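You operate a simulated robot arm through the tools that you are given. There is no shell and no other tool. Be economical: measure what you need, move in short steps, check, and stop when the job is done.

The job below is to be done with a simulated robot arm. You get a single attempt, and the scene is never put back.

Task
Put the thawed pack in the white dish and shut the freezer drawer.
Fine: the wet pack, to cook now, not the frosted one; then press the alarm button and the blue button.
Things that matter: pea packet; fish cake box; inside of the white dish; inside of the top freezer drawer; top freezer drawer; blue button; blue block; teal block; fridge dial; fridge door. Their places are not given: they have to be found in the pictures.

The check looks at the end state, three seconds after you hand in, the way a careful person would. Anything else that was tipped, shoved, dropped, spilled or broken makes it a failure.

Robot
A 7-joint arm with a two-finger parallel gripper, fixed in place. Base frame: the origin is at the foot of the arm, x ahead of it, y to its left, z up; the work surface is at about z = 0.391. Lengths are in m, angles in rad, forces in N, time in s.
With the tool pointing down near the work surface it reaches from about 0.1 to 0.68 m from the base axis. Its first joint turns from -2.007 to 2.007 rad. Payload 3.91 kg.
The TCP is the grasp point between the finger pads, 0.03 m short of the fingertips. In the tool frame z runs along the fingers and y along their closing line. The gripper opens to 0.11 m. The fingers are 0.02 m wide and 0.01 m thick; the gripper's body (0.048 by 0.112 m) begins 0.055 m behind the TCP.
Orientation is told as [roll, pitch, yaw] about the base's x, y, z axes, in that order, counted from this pose: with the fingers straight down and closing along the base's y, the tool's x points along the base's -x, its y along +y and its z along -z.

Tools
- The arm moves only by the tool send_rows. Its argument "moves" is one flat list of numbers, 7 for each row, row after row: the shift along the tool's x, y, z in units of 250 mm (1.0 is 250 mm), then the turn, a rotation vector about the tool's x, y, z in units of 60 degrees (1.0 is 60 degrees), then the opening, from 0 (shut) to 1 (fully open). In form: [tx, ty, tz, rx, ry, rz, fingers, tx, ty, tz, rx, ry, rz, fingers, ...]. A call has 1 to 20 rows; each row is the pose to reach, as a shift and turn from the pose commanded when the call began, along the tool's axes at that moment. A call with a number of a shift or a turn outside -1 to 1 is refused whole. A row lasts 0.2 s, in which the tool goes at most 0.05 m and 0.15 rad; a call with a longer step from one row to the next is refused whole, and so is a gripper value outside its range. A pose out of reach is approached as far as the arm can. The call stops where the force on the tool passes 90 N (or 10 N more than at its start, if that is more) or the arm is blocked; 0.2 s more then pass. The fingers move at their own pace (about 0.108 m/s each) and stop on an object; they squeeze with about 29 N. The grip force told is the motor's: it shows also when the fingers shut on nothing. Time passes only in rows, and 0.2 s behind the last, so rows that repeat a pose let the fingers close. The reply holds the time, the measured pose of the TCP, the force on the tool along the base axes, the opening and the grip force, in the units named above and with some noise.
- Cameras (640 x 400 px; columns grow to the right, rows downward): "scene" is fixed at [0.3996, 0.4874, 1.3256]; the picture's right is [-0.95, -0.32, 0.00], its down [-0.24, 0.70, -0.67] and it looks along [0.22, -0.64, -0.74] (base axes); focal length 214 px, centre (320, 200). "wrist" rides on the gripper at [-0.036, 0, -0.057] in the tool frame; the picture's right is [0.00, -1.00, 0.00], its down [0.97, 0.00, -0.24] and it looks along [0.24, 0.00, 0.97] (tool axes); focal length 218 px, centre (320, 200).
- get_image(camera): a new picture of that camera. No time passes.
- raise_lower(by): slides the trunk up (or, below 0, down) by that many m; the arm rides with it, the base frame stays. It gives what a move gives, with no picture.
- locate(camera, pixels): for up to 12 pixels [column, row] of the newest picture of that camera ("zoom" is the newest enlarged one), the place [x, y, z] in the base frame of the surface seen there, good to about 0.002 m, but the place of the scene camera against the robot may be out by one fixed shift of up to 0.025 m in any direction. No time passes.
- enlarge(camera, box): a new picture of the part [left, top, right, bottom] of that camera's present view, enlarged. No time passes.
- finish_job(): hands the job in; it is judged then, once.

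Work in short steps. Measure before you move; look again where a grasp or a placing could have gone wrong, and mend it. You have 80 turns and 46 pictures in all, those below and enlarged ones among them. Open the gripper and draw the arm clear of the work before you hand the job in, unless the task says otherwise; then end with one line.

The tools are called after "Request:" as a command line: name --argument value ..., lists and objects as JSON in quotes. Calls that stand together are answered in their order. send_rows: Moves the arm, as the interface text tells. Its arguments: {"type":"object","properties":{"moves":{"type":"array","items":{"type":"number"}}},"required":["moves"]} The other tools are called the same way: raise_lower (by) slides the trunk up or down; get_image (camera) takes a picture; locate (camera, pixels) gives the place of the surface under pixels of a picture; enlarge (camera, box) takes an enlarged picture of a part of a camera's view; finish_job () hands the job in.

At the start:

```text
time_s: 0.0
tool_pos: [0.6479, 0.0734, 1.1396]
ee_rot: [-0.001, 0.0, 0.001]
contact_force: [0.3, 0.0, 0.4]
gripper_width: 0.1101
grasp_force: 0.0
trunk travel left (down, up): [-0.55, 0.44]
```

scene: 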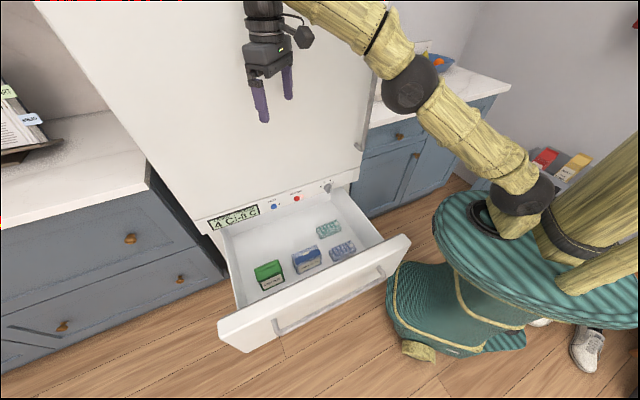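
wrist: 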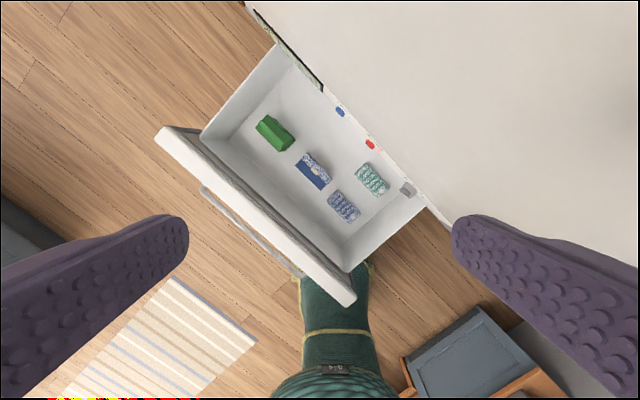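

I see the open drawer with a green box, a blue/white box, and two block-like trays; two buttons (blue at 274,206, red at 296,198). I enlarge the drawer area and look for the white dish.

Request:
enlarge --camera "scene" --box '[190, 170, 420, 314]'

Request:
enlarge --camera "scene" --box '[360, 30, 640, 205]'

Request:
enlarge --camera "wrist" --box '[190, 60, 450, 222]'

```text
2.78 times, centred on (305, 242) of scene
```

zoom: 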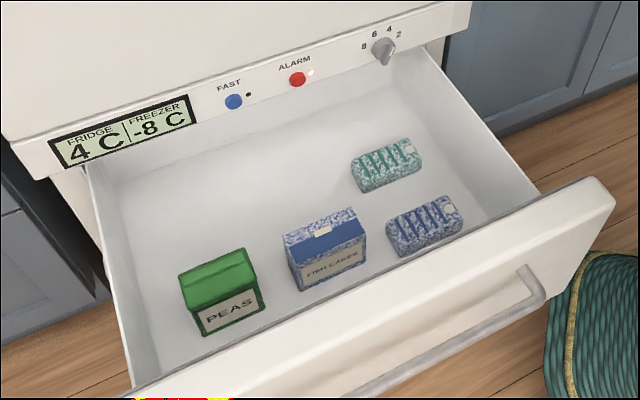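

```text
2.29 times, centred on (500, 118) of scene
```

zoom: 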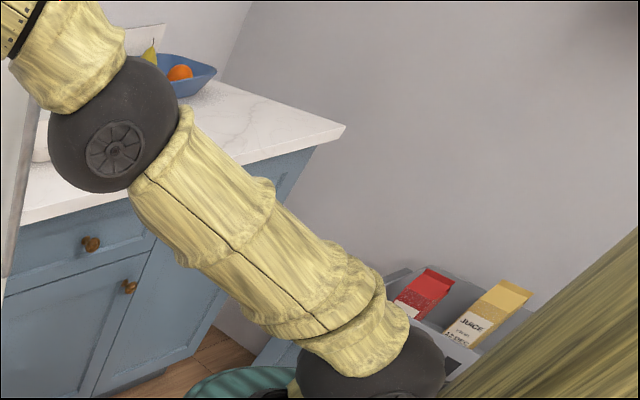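

```text
2.46 times, centred on (320, 141) of wrist
```

zoom: 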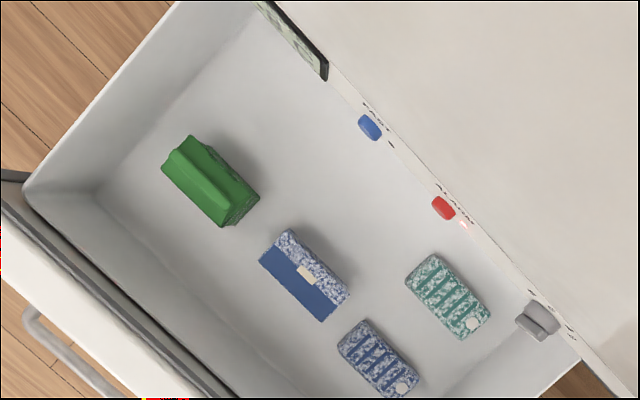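

The green PEAS packet is glossy without frost (the thawed one); the fish cakes and blocks are frosted. I locate the main items.

Request:
locate --camera "scene" --pixels '[[274, 206], [296, 198], [267, 269], [273, 283], [306, 256], [327, 188], [300, 225], [222, 330], [408, 238], [345, 300], [377, 96], [440, 80]]'

Request:
locate --camera "wrist" --pixels '[[340, 111], [370, 144], [275, 133], [260, 130], [290, 147], [315, 170], [407, 189], [335, 140], [180, 132], [345, 290], [245, 230], [450, 370]]'

```text
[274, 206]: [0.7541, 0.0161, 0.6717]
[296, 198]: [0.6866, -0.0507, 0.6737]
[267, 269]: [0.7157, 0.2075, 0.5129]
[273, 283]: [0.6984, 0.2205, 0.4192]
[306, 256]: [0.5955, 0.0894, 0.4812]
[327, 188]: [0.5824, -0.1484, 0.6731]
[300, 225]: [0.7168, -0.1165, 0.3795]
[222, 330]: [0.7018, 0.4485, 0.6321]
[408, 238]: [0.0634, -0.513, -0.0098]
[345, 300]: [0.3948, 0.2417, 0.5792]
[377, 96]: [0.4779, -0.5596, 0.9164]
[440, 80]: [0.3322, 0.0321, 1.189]
```

```text
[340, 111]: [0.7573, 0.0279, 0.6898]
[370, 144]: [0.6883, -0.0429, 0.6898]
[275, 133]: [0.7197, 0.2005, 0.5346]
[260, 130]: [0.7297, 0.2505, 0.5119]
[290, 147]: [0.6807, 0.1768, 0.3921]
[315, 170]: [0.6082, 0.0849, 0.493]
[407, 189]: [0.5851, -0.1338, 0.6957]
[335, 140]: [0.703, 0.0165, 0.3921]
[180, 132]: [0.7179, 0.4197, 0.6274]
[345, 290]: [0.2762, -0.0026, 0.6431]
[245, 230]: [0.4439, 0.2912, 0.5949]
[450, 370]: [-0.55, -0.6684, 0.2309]
```

The green packet is near (0.71,0.21). The fridge plane runs diagonally, with outward normal about (-0.69,0.72). I need the counter and dish geometry, so I locate more points.

Request:
locate --camera "scene" --pixels '[[375, 112], [374, 100], [381, 95], [470, 80], [480, 95], [400, 118], [372, 124], [385, 80], [366, 100], [360, 150], [430, 62], [375, 92]]'

Request:
enlarge --camera "scene" --box '[330, 40, 458, 120]'

```text
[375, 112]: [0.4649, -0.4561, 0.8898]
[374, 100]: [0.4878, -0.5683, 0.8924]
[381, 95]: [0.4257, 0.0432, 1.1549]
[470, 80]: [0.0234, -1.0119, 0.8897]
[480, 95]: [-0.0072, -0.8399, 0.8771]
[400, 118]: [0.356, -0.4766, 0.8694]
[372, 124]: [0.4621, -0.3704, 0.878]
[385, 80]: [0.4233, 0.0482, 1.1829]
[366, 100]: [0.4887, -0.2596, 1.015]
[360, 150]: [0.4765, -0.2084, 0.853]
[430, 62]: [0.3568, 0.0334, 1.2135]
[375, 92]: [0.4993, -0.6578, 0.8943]
```

```text
5.00 times, centred on (394, 80) of scene
```

zoom: 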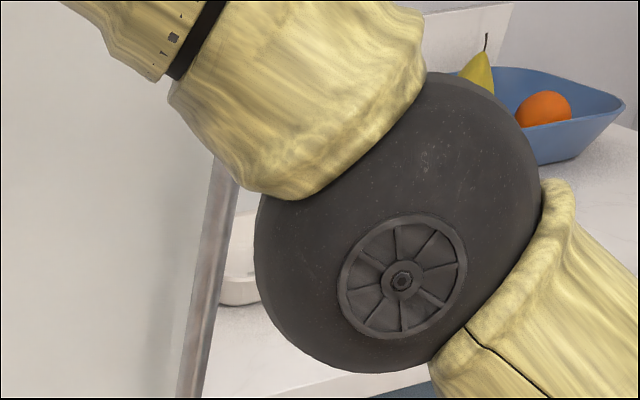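

The dish is behind the elbow on the counter, around (0.45,-0.6,0.9). First the peas: I turn the tool so the fingers close along the drawer's depth (yaw +43.7°) and move above the packet while still high.

Request:
send_rows --moves '[-0.01, 0.08, 0, 0, 0, -0.121, 1, -0.02, 0.17, 0, 0, 0, -0.243, 1, -0.03, 0.25, 0, 0, 0, -0.364, 1, -0.04, 0.34, 0, 0, 0, -0.485, 1, -0.05, 0.42, 0, 0, 0, -0.607, 1, -0.06, 0.506, 0, 0, 0, -0.728, 1, -0.06, 0.506, 0, 0, 0, -0.728, 1]'

```text
time_s: 1.6
tool_pos: [0.6275, 0.194, 1.1255]
ee_rot: [-0.002, 0.0, 0.764]
contact_force: [-2.2, 0.2, 1.0]
gripper_width: 0.1102
grasp_force: 0.0
out of reach, approached as far as the arm can: row 1, 2, 3, 4, 5, 6, 7
trunk travel left (down, up): [-0.55, 0.44]
```

At this height the reach limit is about 0.657 m. I lower the trunk by 0.35 to bring the tool to z≈0.78 and take a wrist look.

Request:
raise_lower --by -0.35

Request:
get_image --camera "wrist"

Request:
get_image --camera "scene"

```text
time_s: 5.0
tool_pos: [0.6291, 0.1954, 0.7733]
ee_rot: [-0.001, 0.0, 0.762]
contact_force: [-0.9, -0.1, 0.3]
gripper_width: 0.1099
grasp_force: 0.1
trunk travel left (down, up): [-0.2, 0.79]
```

```text
39 pictures are left
```

wrist: 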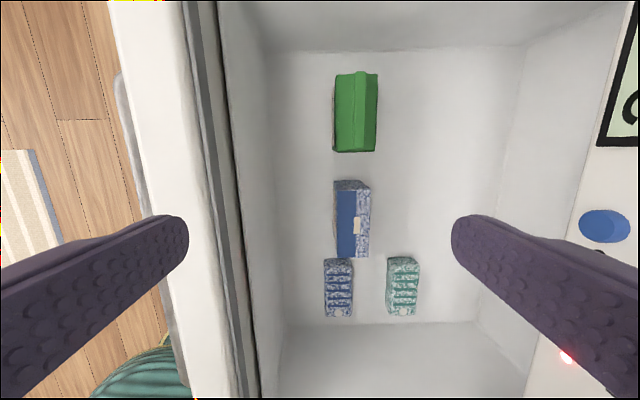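

```text
38 pictures are left
```

scene: 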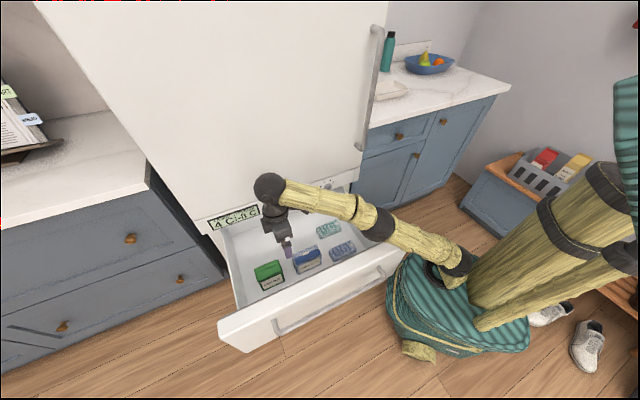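

Now the dish is visible at scene (392,88). I locate the peas in the wrist view and enlarge the counter.

Request:
locate --camera "wrist" --pixels '[[358, 110], [358, 76], [358, 148], [337, 76], [337, 148], [376, 76], [375, 150], [345, 112], [604, 225], [568, 356], [240, 150], [205, 150]]'

Request:
enlarge --camera "scene" --box '[340, 20, 500, 120]'

```text
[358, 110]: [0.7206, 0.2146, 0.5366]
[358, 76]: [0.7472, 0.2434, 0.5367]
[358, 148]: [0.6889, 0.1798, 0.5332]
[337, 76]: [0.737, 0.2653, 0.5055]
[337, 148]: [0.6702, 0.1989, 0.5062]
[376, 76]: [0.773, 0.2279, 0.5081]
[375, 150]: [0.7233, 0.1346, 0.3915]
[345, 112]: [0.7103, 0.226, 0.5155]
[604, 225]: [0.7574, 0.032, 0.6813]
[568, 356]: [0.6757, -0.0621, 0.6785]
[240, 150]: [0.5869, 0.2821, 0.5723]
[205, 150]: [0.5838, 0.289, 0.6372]
```

```text
4.00 times, centred on (420, 70) of scene
```

zoom: 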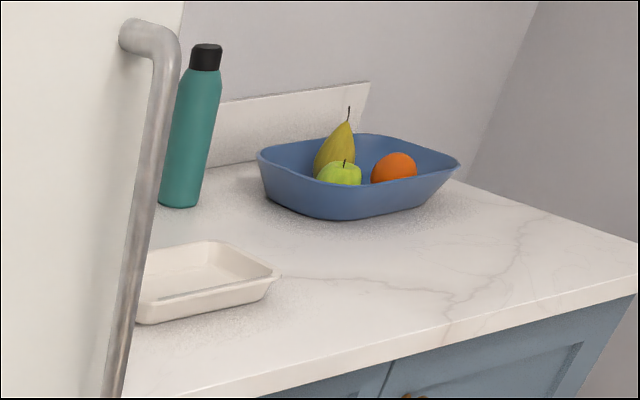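

The peas' ridge is centred at (0.719,0.213), top z 0.537, ~0.055 wide along the closing line. I move above it with a 20° outward tilt to gain reach, and check where it ends up.

Request:
send_rows --moves '[-0.06, -0.04, 0.1, 0, -0.07, 0, 1, -0.12, -0.08, 0.2, 0, -0.14, 0, 1, -0.19, -0.12, 0.3, 0, -0.2, 0, 1, -0.25, -0.16, 0.4, 0, -0.27, 0, 1, -0.31, -0.196, 0.45, 0, -0.33, 0, 1, -0.31, -0.196, 0.45, 0, -0.33, 0, 1]'

```text
time_s: 6.4
tool_pos: [0.7183, 0.2139, 0.6596]
ee_rot: [-0.002, -0.346, 0.762]
contact_force: [-0.5, 0.3, 0.1]
gripper_width: 0.1101
grasp_force: 0.1
trunk travel left (down, up): [-0.2, 0.79]
```

Reached exactly. Now I descend 0.17 m straight down (base), fingers open on both sides of the packet.

Request:
send_rows --moves '[0.046, 0, 0.128, 0, 0, 0, 1, 0.092, 0, 0.256, 0, 0, 0, 1, 0.138, 0, 0.384, 0, 0, 0, 1, 0.184, 0, 0.512, 0, 0, 0, 1, 0.231, 0, 0.64, 0, 0, 0, 1, 0.231, 0, 0.64, 0, 0, 0, 1]'

Request:
get_image --camera "wrist"

```text
time_s: 7.8
tool_pos: [0.7197, 0.2136, 0.4926]
ee_rot: [-0.002, -0.349, 0.766]
contact_force: [-0.3, -0.6, 11.4]
gripper_width: 0.1103
grasp_force: 0.1
trunk travel left (down, up): [-0.2, 0.79]
```

```text
36 pictures are left
```

wrist: 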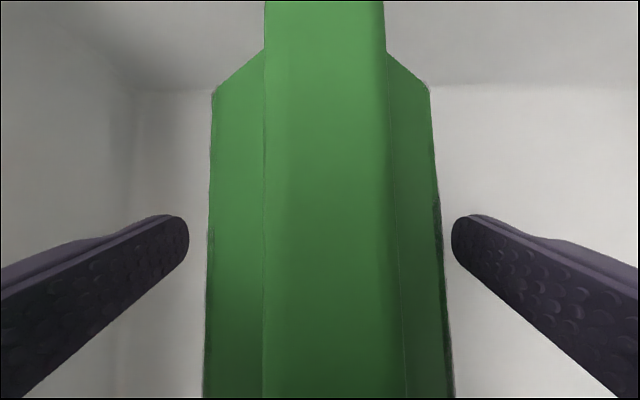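

The fingers straddle the packet, but 11 N upward shows the palm edge lightly touching the ridge. I back up 12 mm, then close.

Request:
send_rows --moves '[-0.017, 0, -0.045, 0, 0, 0, 1, -0.017, 0, -0.045, 0, 0, 0, 1]'

Request:
send_rows --moves '[0, 0, 0, 0, 0, 0, 0.7, 0, 0, 0, 0, 0, 0, 0.45, 0, 0, 0, 0, 0, 0, 0.2, 0, 0, 0, 0, 0, 0, 0.2, 0, 0, 0, 0, 0, 0, 0.2]'

```text
time_s: 8.4
tool_pos: [0.719, 0.2134, 0.5013]
ee_rot: [-0.001, -0.346, 0.765]
contact_force: [-0.1, -0.5, -0.2]
gripper_width: 0.11
grasp_force: 0.0
trunk travel left (down, up): [-0.2, 0.79]
```

```text
time_s: 9.6
tool_pos: [0.7187, 0.2127, 0.5041]
ee_rot: [-0.004, -0.345, 0.762]
contact_force: [1.3, -2.4, 1.6]
gripper_width: 0.0603
grasp_force: 29.0
trunk travel left (down, up): [-0.2, 0.79]
```

Gripped at 60 mm with 29 N. I lift with the trunk 0.2 m and check.

Request:
raise_lower --by 0.2

Request:
get_image --camera "scene"

Request:
locate --camera "scene" --pixels '[[376, 101], [385, 92], [395, 90], [393, 81], [408, 88], [409, 92], [390, 97], [400, 107], [378, 84], [385, 45], [368, 90], [386, 66]]'

```text
time_s: 11.8
tool_pos: [0.7196, 0.2133, 0.7023]
ee_rot: [-0.003, -0.344, 0.761]
contact_force: [-0.6, 0.3, -4.7]
gripper_width: 0.0602
grasp_force: 28.5
trunk travel left (down, up): [-0.4, 0.59]
```

```text
35 pictures are left
```

scene: 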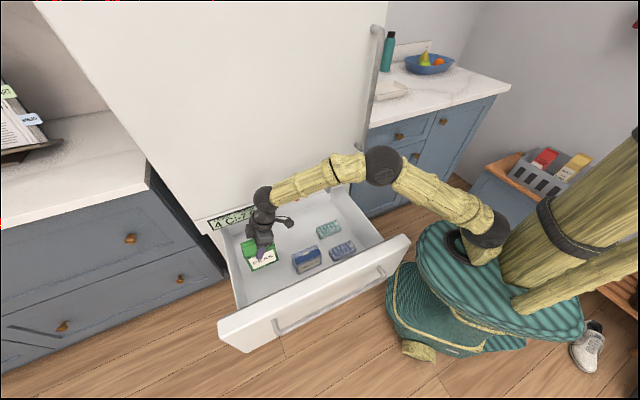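

```text
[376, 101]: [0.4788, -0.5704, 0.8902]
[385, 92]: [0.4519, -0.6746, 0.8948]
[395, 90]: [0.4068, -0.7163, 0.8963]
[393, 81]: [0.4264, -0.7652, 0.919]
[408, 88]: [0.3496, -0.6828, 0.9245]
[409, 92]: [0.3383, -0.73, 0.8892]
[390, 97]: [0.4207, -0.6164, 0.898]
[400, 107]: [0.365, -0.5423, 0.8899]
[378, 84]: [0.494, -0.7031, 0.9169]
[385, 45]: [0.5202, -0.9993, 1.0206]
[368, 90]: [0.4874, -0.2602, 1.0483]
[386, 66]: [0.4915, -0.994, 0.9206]
```

The packet is held and lifted. The dish spans roughly 0.72–0.845 m out from the base, near the arm's limit, so I measure the shoulder, elbow and wrist to judge reach, and the counter edges.

Request:
locate --camera "scene" --pixels '[[487, 228], [383, 165], [263, 197], [500, 220], [370, 128], [440, 108], [265, 215], [368, 60], [384, 30], [362, 150], [340, 310], [380, 270]]'

Request:
enlarge --camera "scene" --box '[200, 160, 360, 260]'

```text
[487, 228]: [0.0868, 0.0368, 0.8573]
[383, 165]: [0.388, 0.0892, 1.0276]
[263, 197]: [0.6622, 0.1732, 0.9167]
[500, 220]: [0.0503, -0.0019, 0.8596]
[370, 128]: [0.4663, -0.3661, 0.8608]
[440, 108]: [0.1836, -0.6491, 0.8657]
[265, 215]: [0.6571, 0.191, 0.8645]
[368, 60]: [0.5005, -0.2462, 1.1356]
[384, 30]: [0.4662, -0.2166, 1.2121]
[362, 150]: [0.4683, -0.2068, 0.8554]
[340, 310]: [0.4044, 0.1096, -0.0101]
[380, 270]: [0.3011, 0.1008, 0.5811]
```

```text
4.00 times, centred on (280, 210) of scene
```

zoom: 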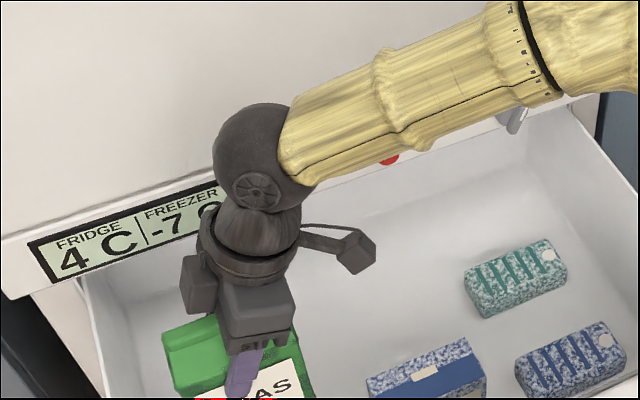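

Shoulder level matters: with the trunk high and a 20° tilt the dish is reachable with the packet upright. I raise the trunk by 0.45 first.

Request:
raise_lower --by 0.45

Request:
send_rows --moves '[0.134, 0.057, -0.048, 0.027, 0, 0.0755, 0.2, 0.269, 0.114, -0.097, 0.054, 0, 0.151, 0.2, 0.403, 0.171, -0.145, 0.081, 0, 0.2265, 0.2, 0.538, 0.229, -0.194, 0.109, 0, 0.302, 0.2, 0.672, 0.286, -0.242, 0.136, 0, 0.378, 0.2, 0.807, 0.343, -0.291, 0.163, 0, 0.453, 0.2, 0.941, 0.4, -0.339, 0.19, 0, 0.529, 0.2, 0.941, 0.4, -0.339, 0.19, 0, 0.529, 0.2]'

```text
refused: 0.45 is not a number from -0.4 to 0.4
```

```text
time_s: 13.6
tool_pos: [0.4701, 0.1123, 0.7027]
ee_rot: [0.0, -0.347, 0.171]
contact_force: [-0.1, 0.5, -5.7]
gripper_width: 0.0598
grasp_force: 29.5
trunk travel left (down, up): [-0.4, 0.59]
```

The trunk call was refused (limit 0.4) and the arm retracted low, but the force shows only the packet's weight and TCP is still inside the drawer span. I raise 0.4 straight up now.

Request:
raise_lower --by 0.4

Request:
get_image --camera "scene"

```text
time_s: 17.4
tool_pos: [0.4698, 0.1135, 1.1024]
ee_rot: [-0.002, -0.345, 0.174]
contact_force: [0.9, -0.5, -4.4]
gripper_width: 0.0597
grasp_force: 29.1
trunk travel left (down, up): [-0.8, 0.19]
```

```text
33 pictures are left
```

scene: 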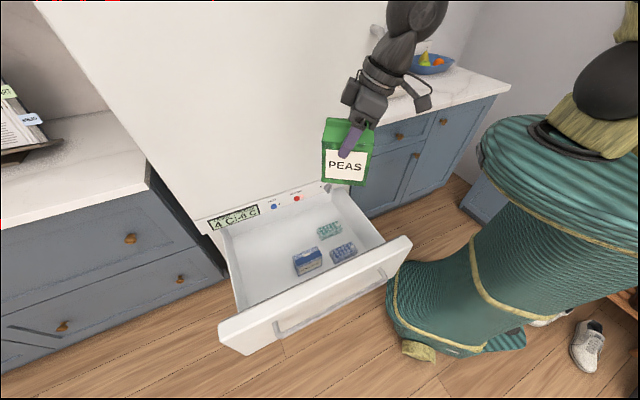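

All intact and the packet hangs upright. Next I swing to azimuth -25° at radius ~0.35, well clear of the fridge handle.

Request:
send_rows --moves '[0.105, -0.132, -0.038, 0.028, 0, 0.078, 0.2, 0.211, -0.264, -0.076, 0.057, 0, 0.157, 0.2, 0.316, -0.396, -0.114, 0.085, 0, 0.235, 0.2, 0.422, -0.528, -0.152, 0.113, 0, 0.314, 0.2, 0.527, -0.66, -0.19, 0.141, 0, 0.392, 0.2, 0.633, -0.792, -0.228, 0.17, 0, 0.471, 0.2, 0.738, -0.924, -0.266, 0.198, 0, 0.549, 0.2, 0.738, -0.924, -0.266, 0.198, 0, 0.549, 0.2]'

```text
time_s: 19.2
tool_pos: [0.3517, -0.167, 1.1159]
ee_rot: [-0.001, -0.343, -0.438]
contact_force: [0.2, -0.2, -3.8]
gripper_width: 0.0597
grasp_force: 28.8
out of reach, approached as far as the arm can: row 4, 5, 6, 7, 8
trunk travel left (down, up): [-0.8, 0.19]
```

The tight radius limit is about 0.39 m here. I continue round to azimuth -54° at radius ~0.41, aligning the tilt with the counter's depth.

Request:
send_rows --moves '[0.019, -0.158, -0.007, 0.024, 0, 0.066, 0.2, 0.039, -0.316, -0.014, 0.048, 0, 0.133, 0.2, 0.058, -0.474, -0.021, 0.072, 0, 0.199, 0.2, 0.078, -0.632, -0.028, 0.096, 0, 0.266, 0.2, 0.097, -0.79, -0.035, 0.12, 0, 0.332, 0.2, 0.097, -0.79, -0.035, 0.12, 0, 0.332, 0.2]'

Request:
get_image --camera "wrist"

Request:
get_image --camera "scene"

```text
time_s: 20.6
tool_pos: [0.2429, -0.3366, 1.1157]
ee_rot: [0.0, -0.348, -0.807]
contact_force: [-0.9, 0.5, -4.8]
gripper_width: 0.06
grasp_force: 29.4
trunk travel left (down, up): [-0.8, 0.19]
```

```text
32 pictures are left
```

wrist: 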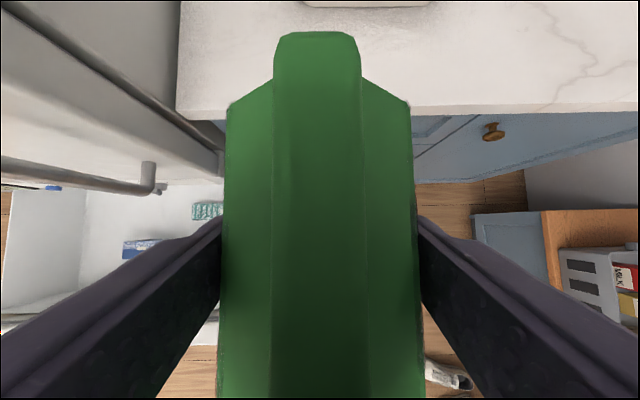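

```text
31 pictures are left
```

scene: 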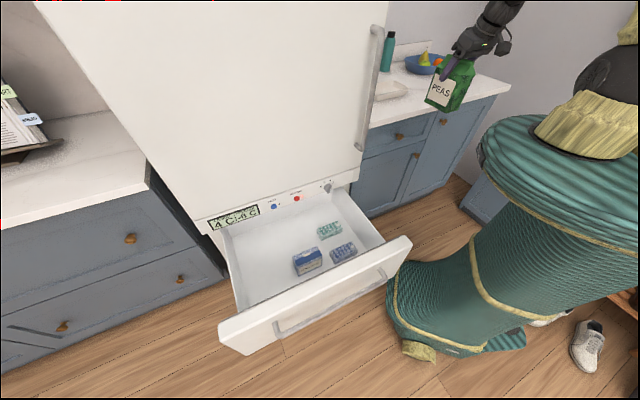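

The dish's near edge shows at the top of the wrist picture (302–430, row 4). I locate it and the counter.

Request:
locate --camera "wrist" --pixels '[[306, 3], [428, 2], [365, 2], [365, 10], [220, 100], [200, 60], [310, 35], [340, 35], [230, 105], [408, 105]]'

```text
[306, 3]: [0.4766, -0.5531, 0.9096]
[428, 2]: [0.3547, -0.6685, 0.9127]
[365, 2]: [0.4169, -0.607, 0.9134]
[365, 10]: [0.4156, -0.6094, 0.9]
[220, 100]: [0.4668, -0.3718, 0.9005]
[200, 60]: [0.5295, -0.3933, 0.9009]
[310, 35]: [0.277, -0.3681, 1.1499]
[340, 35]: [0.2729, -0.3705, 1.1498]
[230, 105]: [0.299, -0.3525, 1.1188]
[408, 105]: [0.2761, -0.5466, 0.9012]
```

Counter z=0.900; the dish spans u 0.038–0.206 with near side at 0.727 m from the base along the depth. I extend to 0.62 m, aligned with the dish centre, and look inside it.

Request:
send_rows --moves '[-0.158, -0.052, 0.057, 0, 0, 0, 0.2, -0.316, -0.104, 0.114, 0, 0, 0, 0.2, -0.474, -0.156, 0.171, 0, 0, 0, 0.2, -0.632, -0.208, 0.228, 0, 0, 0, 0.2, -0.79, -0.26, 0.285, 0, 0, 0, 0.2, -0.79, -0.26, 0.285, 0, 0, 0, 0.2]'

Request:
get_image --camera "wrist"

Request:
enlarge --camera "scene" --box '[340, 20, 500, 120]'

```text
time_s: 22.0
tool_pos: [0.3405, -0.5329, 1.1157]
ee_rot: [-0.001, -0.346, -0.806]
contact_force: [-0.1, 0.4, -4.2]
gripper_width: 0.06
grasp_force: 28.9
trunk travel left (down, up): [-0.8, 0.19]
```

```text
30 pictures are left
```

wrist: 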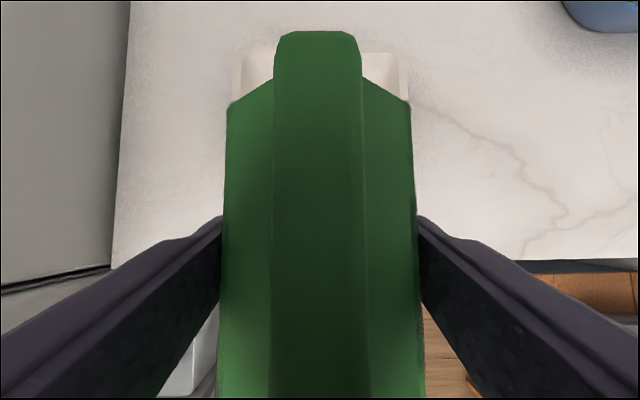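

```text
4.00 times, centred on (420, 70) of scene
```

zoom: 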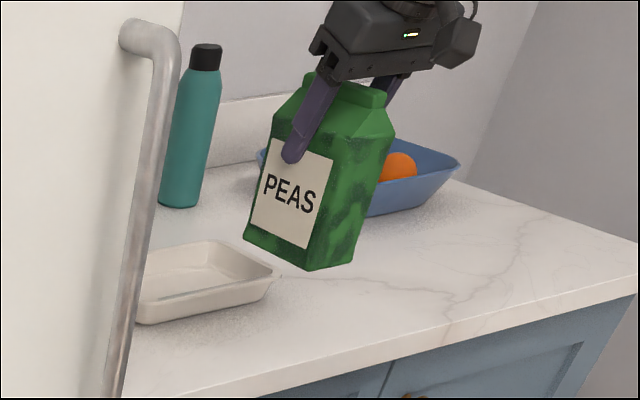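

The dish's back corners show beside the packet at wrist (242,48) and (405,55). I locate its rim and floor.

Request:
locate --camera "wrist" --pixels '[[241, 47], [236, 90], [268, 47], [265, 70], [256, 75], [372, 54], [400, 53], [408, 80], [374, 70], [388, 75], [396, 90], [268, 56]]'

Request:
locate --camera "zoom" --pixels '[[210, 243], [270, 278], [205, 250], [215, 282], [190, 255], [180, 290], [165, 270], [240, 285], [200, 300], [230, 270], [300, 268], [250, 240]]'

```text
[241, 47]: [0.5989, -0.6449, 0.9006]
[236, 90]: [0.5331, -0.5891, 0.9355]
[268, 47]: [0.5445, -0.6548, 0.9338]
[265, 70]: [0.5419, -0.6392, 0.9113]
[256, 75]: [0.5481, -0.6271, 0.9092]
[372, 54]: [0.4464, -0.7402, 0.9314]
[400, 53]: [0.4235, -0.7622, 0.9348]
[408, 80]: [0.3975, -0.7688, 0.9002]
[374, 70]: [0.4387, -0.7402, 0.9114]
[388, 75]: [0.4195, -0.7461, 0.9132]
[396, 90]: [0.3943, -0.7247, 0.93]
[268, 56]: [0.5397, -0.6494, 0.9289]
```

```text
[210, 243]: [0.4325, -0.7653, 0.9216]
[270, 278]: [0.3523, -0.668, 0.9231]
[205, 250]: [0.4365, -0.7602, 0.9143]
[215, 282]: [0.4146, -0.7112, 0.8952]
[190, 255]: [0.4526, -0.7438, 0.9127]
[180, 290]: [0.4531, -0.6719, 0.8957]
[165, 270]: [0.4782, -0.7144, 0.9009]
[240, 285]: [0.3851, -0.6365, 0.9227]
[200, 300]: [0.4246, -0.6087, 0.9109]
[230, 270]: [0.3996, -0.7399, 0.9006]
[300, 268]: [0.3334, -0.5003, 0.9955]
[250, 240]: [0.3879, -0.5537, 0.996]
```

The dish centre comes out at about 0.783 m along the depth, u=0.121; its floor is z≈0.911 and its rim 0.935. I move the packet out over the centre at this height.

Request:
send_rows --moves '[-0.15, 0, 0.054, 0, 0, 0, 0.2, -0.3, 0, 0.108, 0, 0, 0, 0.2, -0.45, 0, 0.162, 0, 0, 0, 0.2, -0.606, 0, 0.218, 0, 0, 0, 0.2, -0.606, 0, 0.218, 0, 0, 0, 0.2]'

Request:
enlarge --camera "scene" --box '[340, 20, 500, 120]'

Request:
get_image --camera "wrist"

```text
time_s: 23.2
tool_pos: [0.4543, -0.6486, 1.1171]
ee_rot: [0.0, -0.345, -0.807]
contact_force: [0.2, 0.4, -4.1]
gripper_width: 0.0601
grasp_force: 29.4
trunk travel left (down, up): [-0.8, 0.19]
```

```text
4.00 times, centred on (420, 70) of scene
```

zoom: 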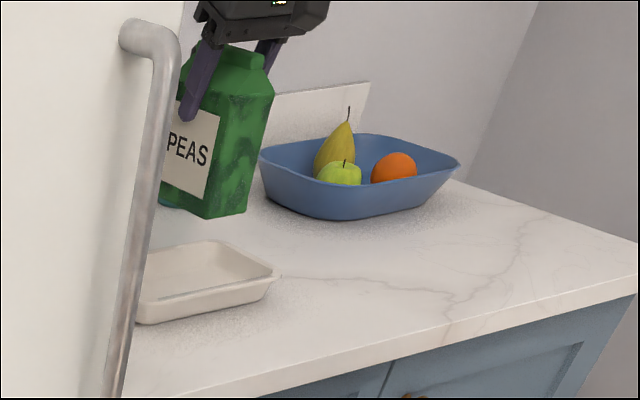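

```text
27 pictures are left
```

wrist: 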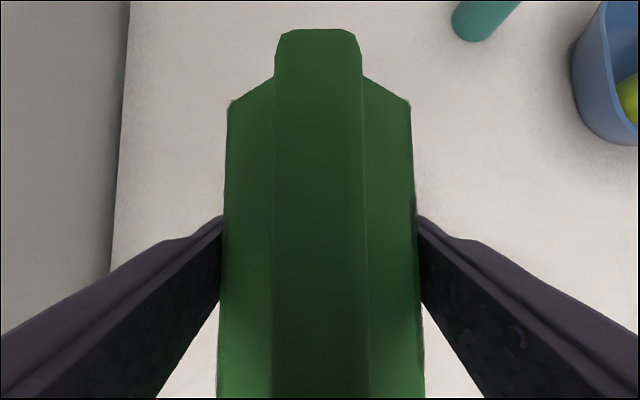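

Over the dish centre (n=-0.782, u=0.120). I descend 0.082 m, then check force.

Request:
send_rows --moves '[0.037, 0, 0.103, 0, 0, 0, 0.2, 0.074, 0, 0.206, 0, 0, 0, 0.2, 0.111, 0, 0.309, 0, 0, 0, 0.2, 0.111, 0, 0.309, 0, 0, 0, 0.2]'

Request:
enlarge --camera "scene" --box '[340, 40, 468, 120]'

```text
time_s: 24.2
tool_pos: [0.4549, -0.6494, 1.0339]
ee_rot: [-0.001, -0.347, -0.807]
contact_force: [-0.8, -0.4, -4.6]
gripper_width: 0.0598
grasp_force: 28.5
trunk travel left (down, up): [-0.8, 0.19]
```

```text
5.00 times, centred on (404, 80) of scene
```

zoom: 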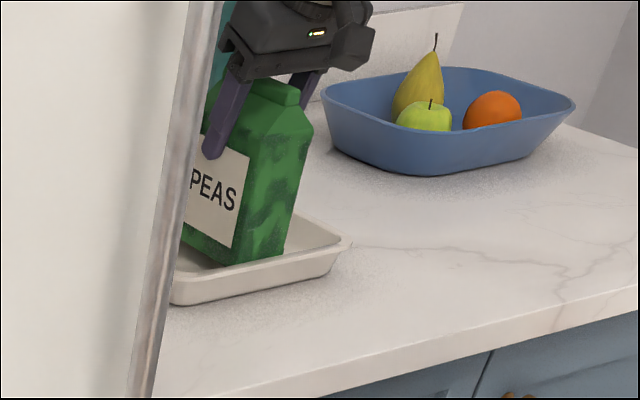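

The packet's bottom is within the dish rim, no contact yet. I lower in small steps to touch.

Request:
send_rows --moves '[0.005, 0, 0.015, 0, 0, 0, 0.2, 0.011, 0, 0.03, 0, 0, 0, 0.2, 0.011, 0, 0.03, 0, 0, 0, 0.2]'

```text
time_s: 25.0
tool_pos: [0.4546, -0.6512, 1.0271]
ee_rot: [-0.002, -0.347, -0.806]
contact_force: [0.0, 0.3, -4.8]
gripper_width: 0.0598
grasp_force: 28.7
trunk travel left (down, up): [-0.8, 0.19]
```

No contact yet; two more small steps.

Request:
send_rows --moves '[0.004, 0, 0.011, 0, 0, 0, 0.2, 0.007, 0, 0.019, 0, 0, 0, 0.2, 0.007, 0, 0.019, 0, 0, 0, 0.2]'

```text
time_s: 25.8
tool_pos: [0.4536, -0.6496, 1.021]
ee_rot: [-0.002, -0.348, -0.807]
contact_force: [0.1, -0.1, -4.1]
gripper_width: 0.0601
grasp_force: 28.7
trunk travel left (down, up): [-0.8, 0.19]
```

Request:
send_rows --moves '[0.004, 0, 0.011, 0, 0, 0, 0.2, 0.008, 0, 0.022, 0, 0, 0, 0.2, 0.008, 0, 0.022, 0, 0, 0, 0.2]'

Request:
enlarge --camera "scene" --box '[356, 60, 420, 100]'

```text
time_s: 26.6
tool_pos: [0.4528, -0.6488, 1.0172]
ee_rot: [0.0, -0.351, -0.806]
contact_force: [0.8, -0.2, 10.5]
gripper_width: 0.0599
grasp_force: 28.8
trunk travel left (down, up): [-0.8, 0.19]
```

```text
10.00 times, centred on (388, 80) of scene
```

zoom: 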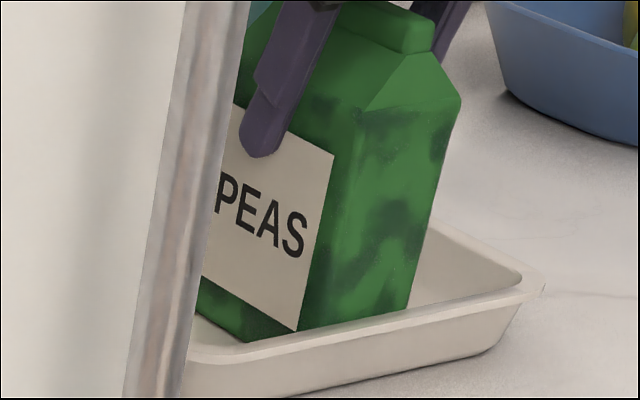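

Contact (≈15 N net), with the packet standing inside the dish. I open the fingers slowly.

Request:
send_rows --moves '[0, 0, 0, 0, 0, 0, 0.56, 0, 0, 0, 0, 0, 0, 0.65, 0, 0, 0, 0, 0, 0, 0.85, 0, 0, 0, 0, 0, 0, 0.95, 0, 0, 0, 0, 0, 0, 0.95]'

Request:
enlarge --camera "scene" --box '[340, 40, 436, 100]'

Request:
get_image --camera "wrist"

```text
time_s: 27.8
tool_pos: [0.4536, -0.6496, 1.0152]
ee_rot: [-0.001, -0.348, -0.808]
contact_force: [-0.8, -1.1, -0.3]
gripper_width: 0.1047
grasp_force: 0.0
trunk travel left (down, up): [-0.8, 0.19]
```

```text
6.67 times, centred on (388, 70) of scene
```

zoom: 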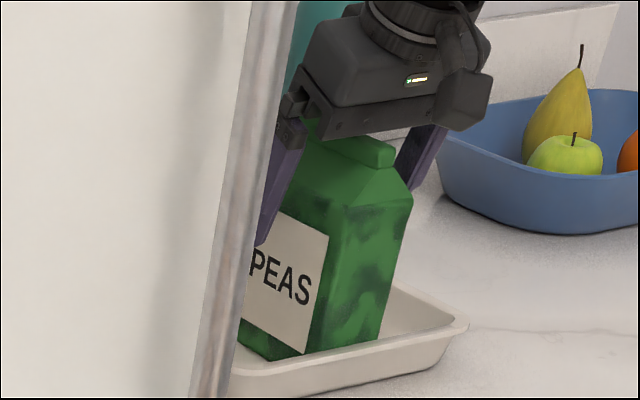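

```text
23 pictures are left
```

wrist: 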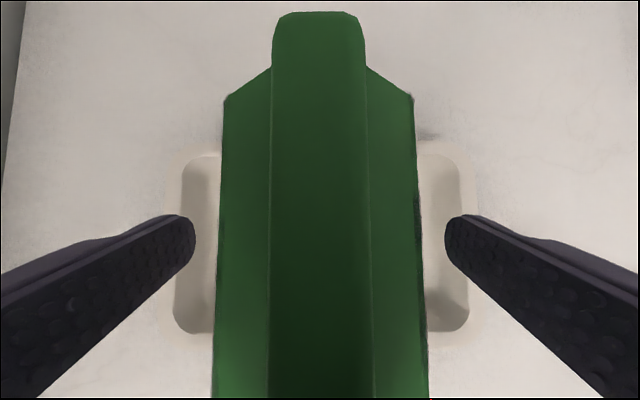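

The packet stands upright and free in the dish. I raise the hand straight up 0.16 m, then retract inward.

Request:
send_rows --moves '[-0.04, 0, -0.11, 0, 0, 0, 1, -0.08, 0, -0.22, 0, 0, 0, 1, -0.13, 0, -0.36, 0, 0, 0, 1, -0.18, 0, -0.5, 0, 0, 0, 1, -0.217, 0, -0.6, 0, 0, 0, 1, -0.217, 0, -0.6, 0, 0, 0, 1]'

Request:
get_image --camera "wrist"

```text
time_s: 29.2
tool_pos: [0.4508, -0.6464, 1.1735]
ee_rot: [0.0, -0.346, -0.806]
contact_force: [0.7, -0.2, -0.6]
gripper_width: 0.1102
grasp_force: 0.1
out of reach, approached as far as the arm can: row 5, 6
trunk travel left (down, up): [-0.8, 0.19]
```

```text
22 pictures are left
```

wrist: 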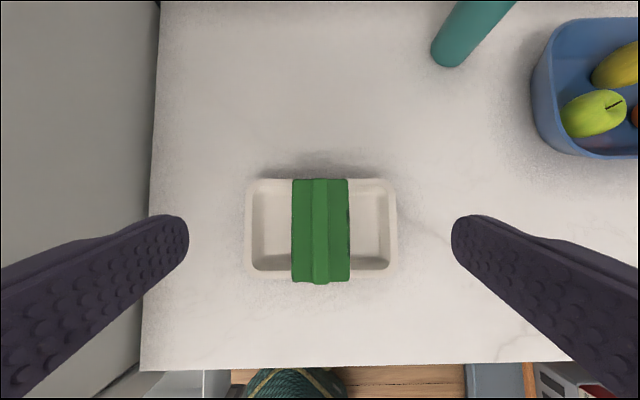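

The packet sits squarely in the dish, everything else untouched. I retract inward along the depth direction.

Request:
send_rows --moves '[0.165, 0, -0.06, 0, 0, 0, 0.6, 0.33, 0, -0.12, 0, 0, 0, 0.3, 0.5, 0, -0.18, 0, 0, 0, 0, 0.665, 0, -0.24, 0, 0, 0, 0, 0.83, 0, -0.3, 0, 0, 0, 0, 0.99, 0, -0.357, 0, 0, 0, 0, 0.99, 0, -0.357, 0, 0, 0, 0]'

```text
time_s: 30.8
tool_pos: [0.2681, -0.454, 1.1723]
ee_rot: [-0.002, -0.346, -0.808]
contact_force: [0.3, -0.2, -0.1]
gripper_width: 0.0001
grasp_force: 28.4
trunk travel left (down, up): [-0.8, 0.19]
```

Now swinging back toward azimuth -28°, staying inside of the fridge handle.

Request:
send_rows --moves '[0.083, 0.138, -0.03, -0.019, 0, -0.054, 0, 0.167, 0.276, -0.06, -0.039, 0, -0.107, 0, 0.25, 0.414, -0.09, -0.058, 0, -0.161, 0, 0.333, 0.551, -0.12, -0.078, 0, -0.215, 0, 0.416, 0.689, -0.15, -0.097, 0, -0.269, 0, 0.5, 0.827, -0.18, -0.117, 0, -0.322, 0, 0.583, 0.965, -0.21, -0.136, 0, -0.376, 0, 0.583, 0.965, -0.21, -0.136, 0, -0.376, 0]'

```text
time_s: 32.6
tool_pos: [0.3344, -0.1767, 1.1726]
ee_rot: [0.0, -0.345, -0.387]
contact_force: [0.2, -0.3, -0.3]
gripper_width: 0.0
grasp_force: 29.1
trunk travel left (down, up): [-0.8, 0.19]
```

Clear of the handle. I move on toward azimuth ~6°, still high.

Request:
send_rows --moves '[0.014, 0.153, -0.005, 0, 0, 0, 0, 0.028, 0.305, -0.01, 0, 0, 0, 0, 0.042, 0.458, -0.015, 0, 0, 0, 0, 0.055, 0.61, -0.02, 0, 0, 0, 0, 0.069, 0.763, -0.025, 0, 0, 0, 0, 0.083, 0.915, -0.03, 0, 0, 0, 0, 0.083, 0.915, -0.03, 0, 0, 0, 0]'

Request:
get_image --camera "wrist"

Request:
get_image --camera "scene"

```text
time_s: 34.2
tool_pos: [0.4019, 0.0433, 1.1743]
ee_rot: [-0.001, -0.347, -0.386]
contact_force: [-0.2, 0.5, 0.2]
gripper_width: 0.0001
grasp_force: 28.8
trunk travel left (down, up): [-0.8, 0.19]
```

```text
21 pictures are left
```

wrist: 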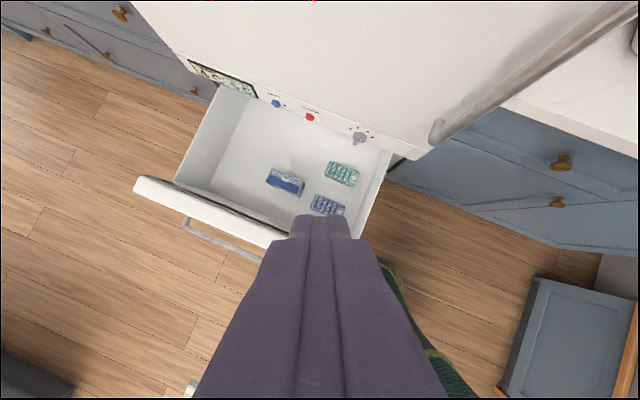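

```text
20 pictures are left
```

scene: 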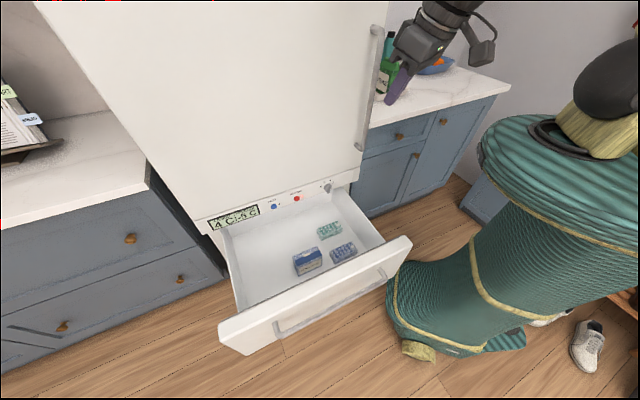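

I measure the drawer front, handle and buttons in these pictures.

Request:
locate --camera "wrist" --pixels '[[150, 182], [150, 190], [215, 205], [270, 222], [190, 222], [225, 240], [258, 256], [276, 104], [310, 117], [300, 130], [350, 148], [212, 235]]'

Request:
locate --camera "scene" --pixels '[[222, 322], [300, 285], [405, 237], [225, 335], [330, 290], [320, 311], [280, 332], [384, 270], [270, 318], [345, 282]]'

```text
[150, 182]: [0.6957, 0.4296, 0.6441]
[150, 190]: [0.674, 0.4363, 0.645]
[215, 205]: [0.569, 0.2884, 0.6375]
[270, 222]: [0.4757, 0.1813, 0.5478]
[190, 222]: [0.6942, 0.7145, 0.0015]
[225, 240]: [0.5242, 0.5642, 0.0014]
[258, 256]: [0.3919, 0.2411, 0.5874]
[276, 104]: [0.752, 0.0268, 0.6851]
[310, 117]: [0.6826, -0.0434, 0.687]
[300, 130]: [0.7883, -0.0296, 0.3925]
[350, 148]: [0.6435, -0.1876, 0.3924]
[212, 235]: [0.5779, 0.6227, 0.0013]
```

```text
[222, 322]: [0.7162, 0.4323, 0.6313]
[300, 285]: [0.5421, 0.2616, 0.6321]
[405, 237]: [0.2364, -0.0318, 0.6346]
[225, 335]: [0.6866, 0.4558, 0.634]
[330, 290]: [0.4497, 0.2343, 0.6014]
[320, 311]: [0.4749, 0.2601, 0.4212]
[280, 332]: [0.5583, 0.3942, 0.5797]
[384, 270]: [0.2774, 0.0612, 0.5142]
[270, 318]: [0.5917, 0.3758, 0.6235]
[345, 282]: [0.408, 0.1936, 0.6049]
```

The handle bar is at n≈-0.097, z≈0.588, and the drawer front at n≈-0.15. I'll push the bar with closed downward fingers. First I move above a point in front of it (0.367,0.310), with heading into the fridge.

Request:
send_rows --moves '[0.071, 0.134, -0.026, 0.02, 0, 0.054, 0, 0.143, 0.267, -0.051, 0.039, 0, 0.108, 0, 0.214, 0.401, -0.077, 0.059, 0, 0.162, 0, 0.286, 0.535, -0.103, 0.078, 0, 0.217, 0, 0.357, 0.669, -0.129, 0.098, 0, 0.271, 0, 0.429, 0.802, -0.154, 0.117, 0, 0.325, 0, 0.5, 0.936, -0.18, 0.137, 0, 0.379, 0, 0.5, 0.936, -0.18, 0.137, 0, 0.379, 0]'

Request:
raise_lower --by -0.4

Request:
get_image --camera "scene"

```text
time_s: 36.0
tool_pos: [0.3657, 0.3099, 1.1728]
ee_rot: [-0.002, -0.347, -0.812]
contact_force: [-0.7, -0.5, 0.1]
gripper_width: 0.0
grasp_force: 28.7
trunk travel left (down, up): [-0.8, 0.19]
```

```text
time_s: 39.9
tool_pos: [0.3663, 0.3103, 0.7729]
ee_rot: [0.001, -0.347, -0.81]
contact_force: [0.6, -1.0, -0.1]
gripper_width: 0.0001
grasp_force: 29.3
trunk travel left (down, up): [-0.4, 0.59]
```

```text
19 pictures are left
```

scene: 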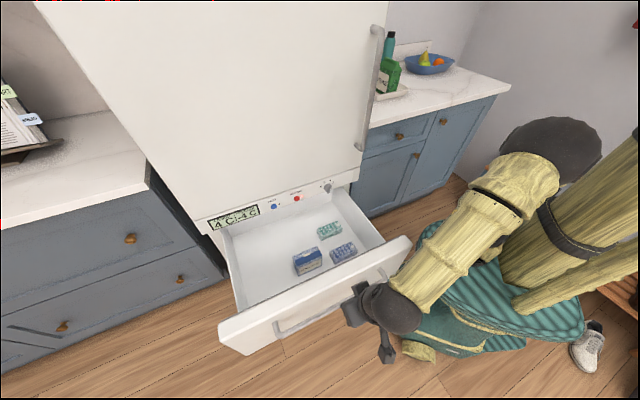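

Free in front of the drawer. I lower the tool 0.18 m to bar height.

Request:
send_rows --moves '[0.049, 0, 0.135, 0, 0, 0, 0, 0.098, 0, 0.27, 0, 0, 0, 0, 0.147, 0, 0.406, 0, 0, 0, 0, 0.196, 0, 0.541, 0, 0, 0, 0, 0.245, 0, 0.677, 0, 0, 0, 0, 0.245, 0, 0.677, 0, 0, 0, 0]'

Request:
get_image --camera "wrist"

```text
time_s: 41.2
tool_pos: [0.3674, 0.3092, 0.5921]
ee_rot: [0.001, -0.348, -0.812]
contact_force: [-1.1, 0.1, 0.3]
gripper_width: 0.0
grasp_force: 29.3
trunk travel left (down, up): [-0.4, 0.59]
```

```text
18 pictures are left
```

wrist: 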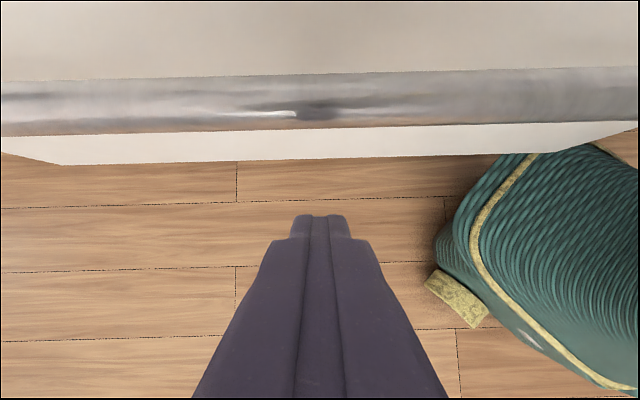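

The bar lies straight ahead across the picture (rows 75–135). I confirm its place and height.

Request:
locate --camera "wrist" --pixels '[[320, 80], [320, 100], [320, 120], [320, 130], [100, 110], [600, 95], [320, 40], [320, 148]]'

```text
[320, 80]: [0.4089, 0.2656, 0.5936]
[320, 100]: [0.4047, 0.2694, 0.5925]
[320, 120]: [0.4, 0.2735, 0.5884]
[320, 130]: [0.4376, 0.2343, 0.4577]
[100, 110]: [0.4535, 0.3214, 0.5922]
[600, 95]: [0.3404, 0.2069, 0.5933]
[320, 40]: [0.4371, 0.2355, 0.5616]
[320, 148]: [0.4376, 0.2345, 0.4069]
```

Bar front at n=-0.079, z≈0.585. I lower 12 mm for better overlap and push toward the fridge by 0.2 m.

Request:
send_rows --moves '[0.016, 0, 0.045, 0, 0, 0, 0, -0.059, 0, 0.072, 0, 0, 0, 0, -0.134, 0, 0.099, 0, 0, 0, 0, -0.21, 0, 0.127, 0, 0, 0, 0, -0.285, 0, 0.154, 0, 0, 0, 0, -0.36, 0, 0.181, 0, 0, 0, 0, -0.435, 0, 0.208, 0, 0, 0, 0, -0.51, 0, 0.235, 0, 0, 0, 0, -0.586, 0, 0.263, 0, 0, 0, 0, -0.661, 0, 0.29, 0, 0, 0, 0, -0.736, 0, 0.317, 0, 0, 0, 0, -0.736, 0, 0.317, 0, 0, 0, 0]'

Request:
get_image --camera "scene"

```text
time_s: 43.9
tool_pos: [0.5039, 0.1643, 0.579]
ee_rot: [-0.002, -0.347, -0.81]
contact_force: [0.1, 0.2, -0.5]
gripper_width: 0.0
grasp_force: 28.4
trunk travel left (down, up): [-0.4, 0.59]
```

```text
17 pictures are left
```

scene: 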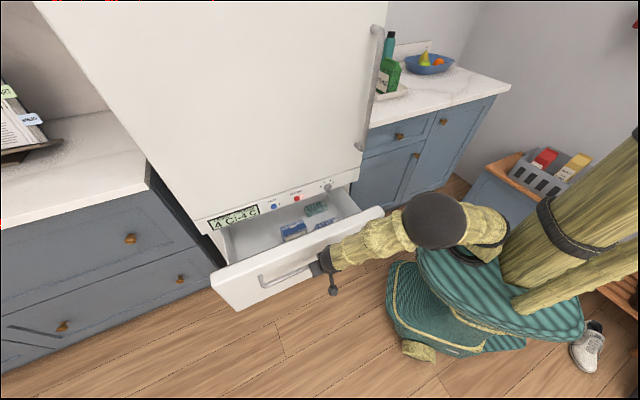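

The drawer follows smoothly. I push the remaining ~0.15 m in 2 cm steps.

Request:
send_rows --moves '[-0.075, 0, 0.027, 0, 0, 0, 0, -0.15, 0, 0.054, 0, 0, 0, 0, -0.226, 0, 0.081, 0, 0, 0, 0, -0.301, 0, 0.109, 0, 0, 0, 0, -0.376, 0, 0.136, 0, 0, 0, 0, -0.451, 0, 0.163, 0, 0, 0, 0, -0.489, 0, 0.177, 0, 0, 0, 0, -0.489, 0, 0.177, 0, 0, 0, 0]'

Request:
get_image --camera "scene"

```text
time_s: 45.6
tool_pos: [0.5935, 0.0708, 0.5797]
ee_rot: [-0.002, -0.348, -0.81]
contact_force: [0.2, 1.3, -0.1]
gripper_width: 0.0001
grasp_force: 29.0
trunk travel left (down, up): [-0.4, 0.59]
```

```text
16 pictures are left
```

scene: 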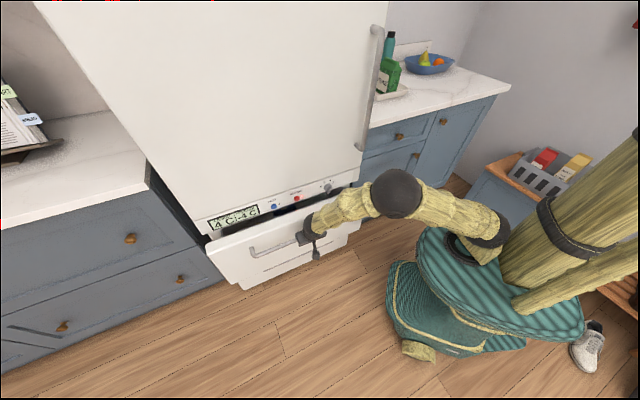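

A small gap remains. I push on in 1 cm steps until it resists.

Request:
send_rows --moves '[-0.038, 0, 0.0135, 0, 0, 0, 0, -0.075, 0, 0.027, 0, 0, 0, 0, -0.113, 0, 0.041, 0, 0, 0, 0, -0.15, 0, 0.054, 0, 0, 0, 0, -0.15, 0, 0.054, 0, 0, 0, 0]'

Request:
enlarge --camera "scene" --box '[190, 160, 382, 280]'

Request:
get_image --camera "wrist"

```text
time_s: 46.9
tool_pos: [0.6219, 0.0412, 0.5804]
ee_rot: [-0.002, -0.349, -0.81]
contact_force: [0.0, 0.1, 0.2]
gripper_width: 0.0001
grasp_force: 28.2
trunk travel left (down, up): [-0.4, 0.59]
```

```text
3.33 times, centred on (286, 220) of scene
```

zoom: 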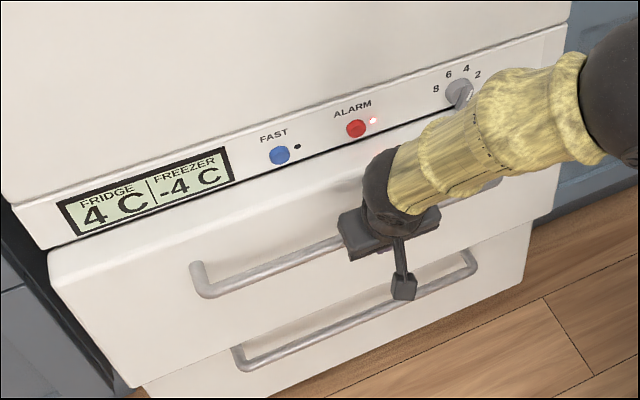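

```text
14 pictures are left
```

wrist: 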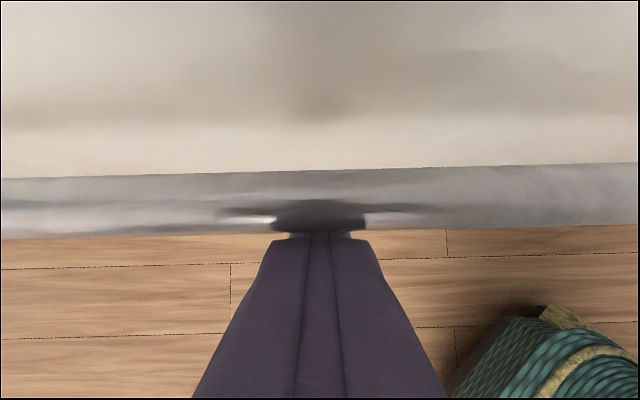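

Nearly closed, with no resistance yet. I push another few millimetres at a time until I feel the stop.

Request:
send_rows --moves '[-0.019, 0, 0.007, 0, 0, 0, 0, -0.038, 0, 0.0135, 0, 0, 0, 0, -0.057, 0, 0.02, 0, 0, 0, 0, -0.075, 0, 0.027, 0, 0, 0, 0, -0.094, 0, 0.034, 0, 0, 0, 0, -0.094, 0, 0.034, 0, 0, 0, 0]'

Request:
enlarge --camera "scene" --box '[190, 160, 382, 280]'

```text
time_s: 48.2
tool_pos: [0.6403, 0.0251, 0.5819]
ee_rot: [0.0, -0.349, -0.81]
contact_force: [0.1, 0.4, 0.7]
gripper_width: 0.0
grasp_force: 29.2
trunk travel left (down, up): [-0.4, 0.59]
```

```text
3.33 times, centred on (286, 220) of scene
```

zoom: 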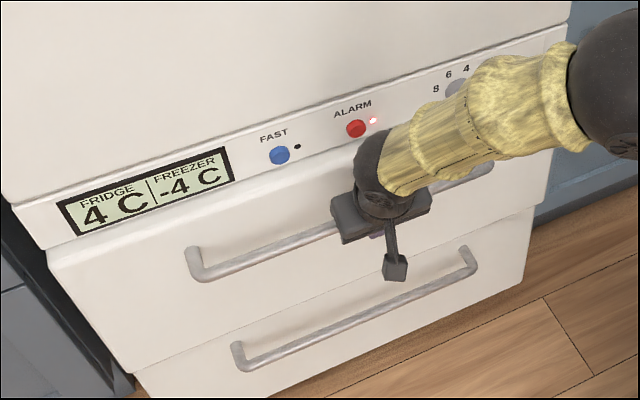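

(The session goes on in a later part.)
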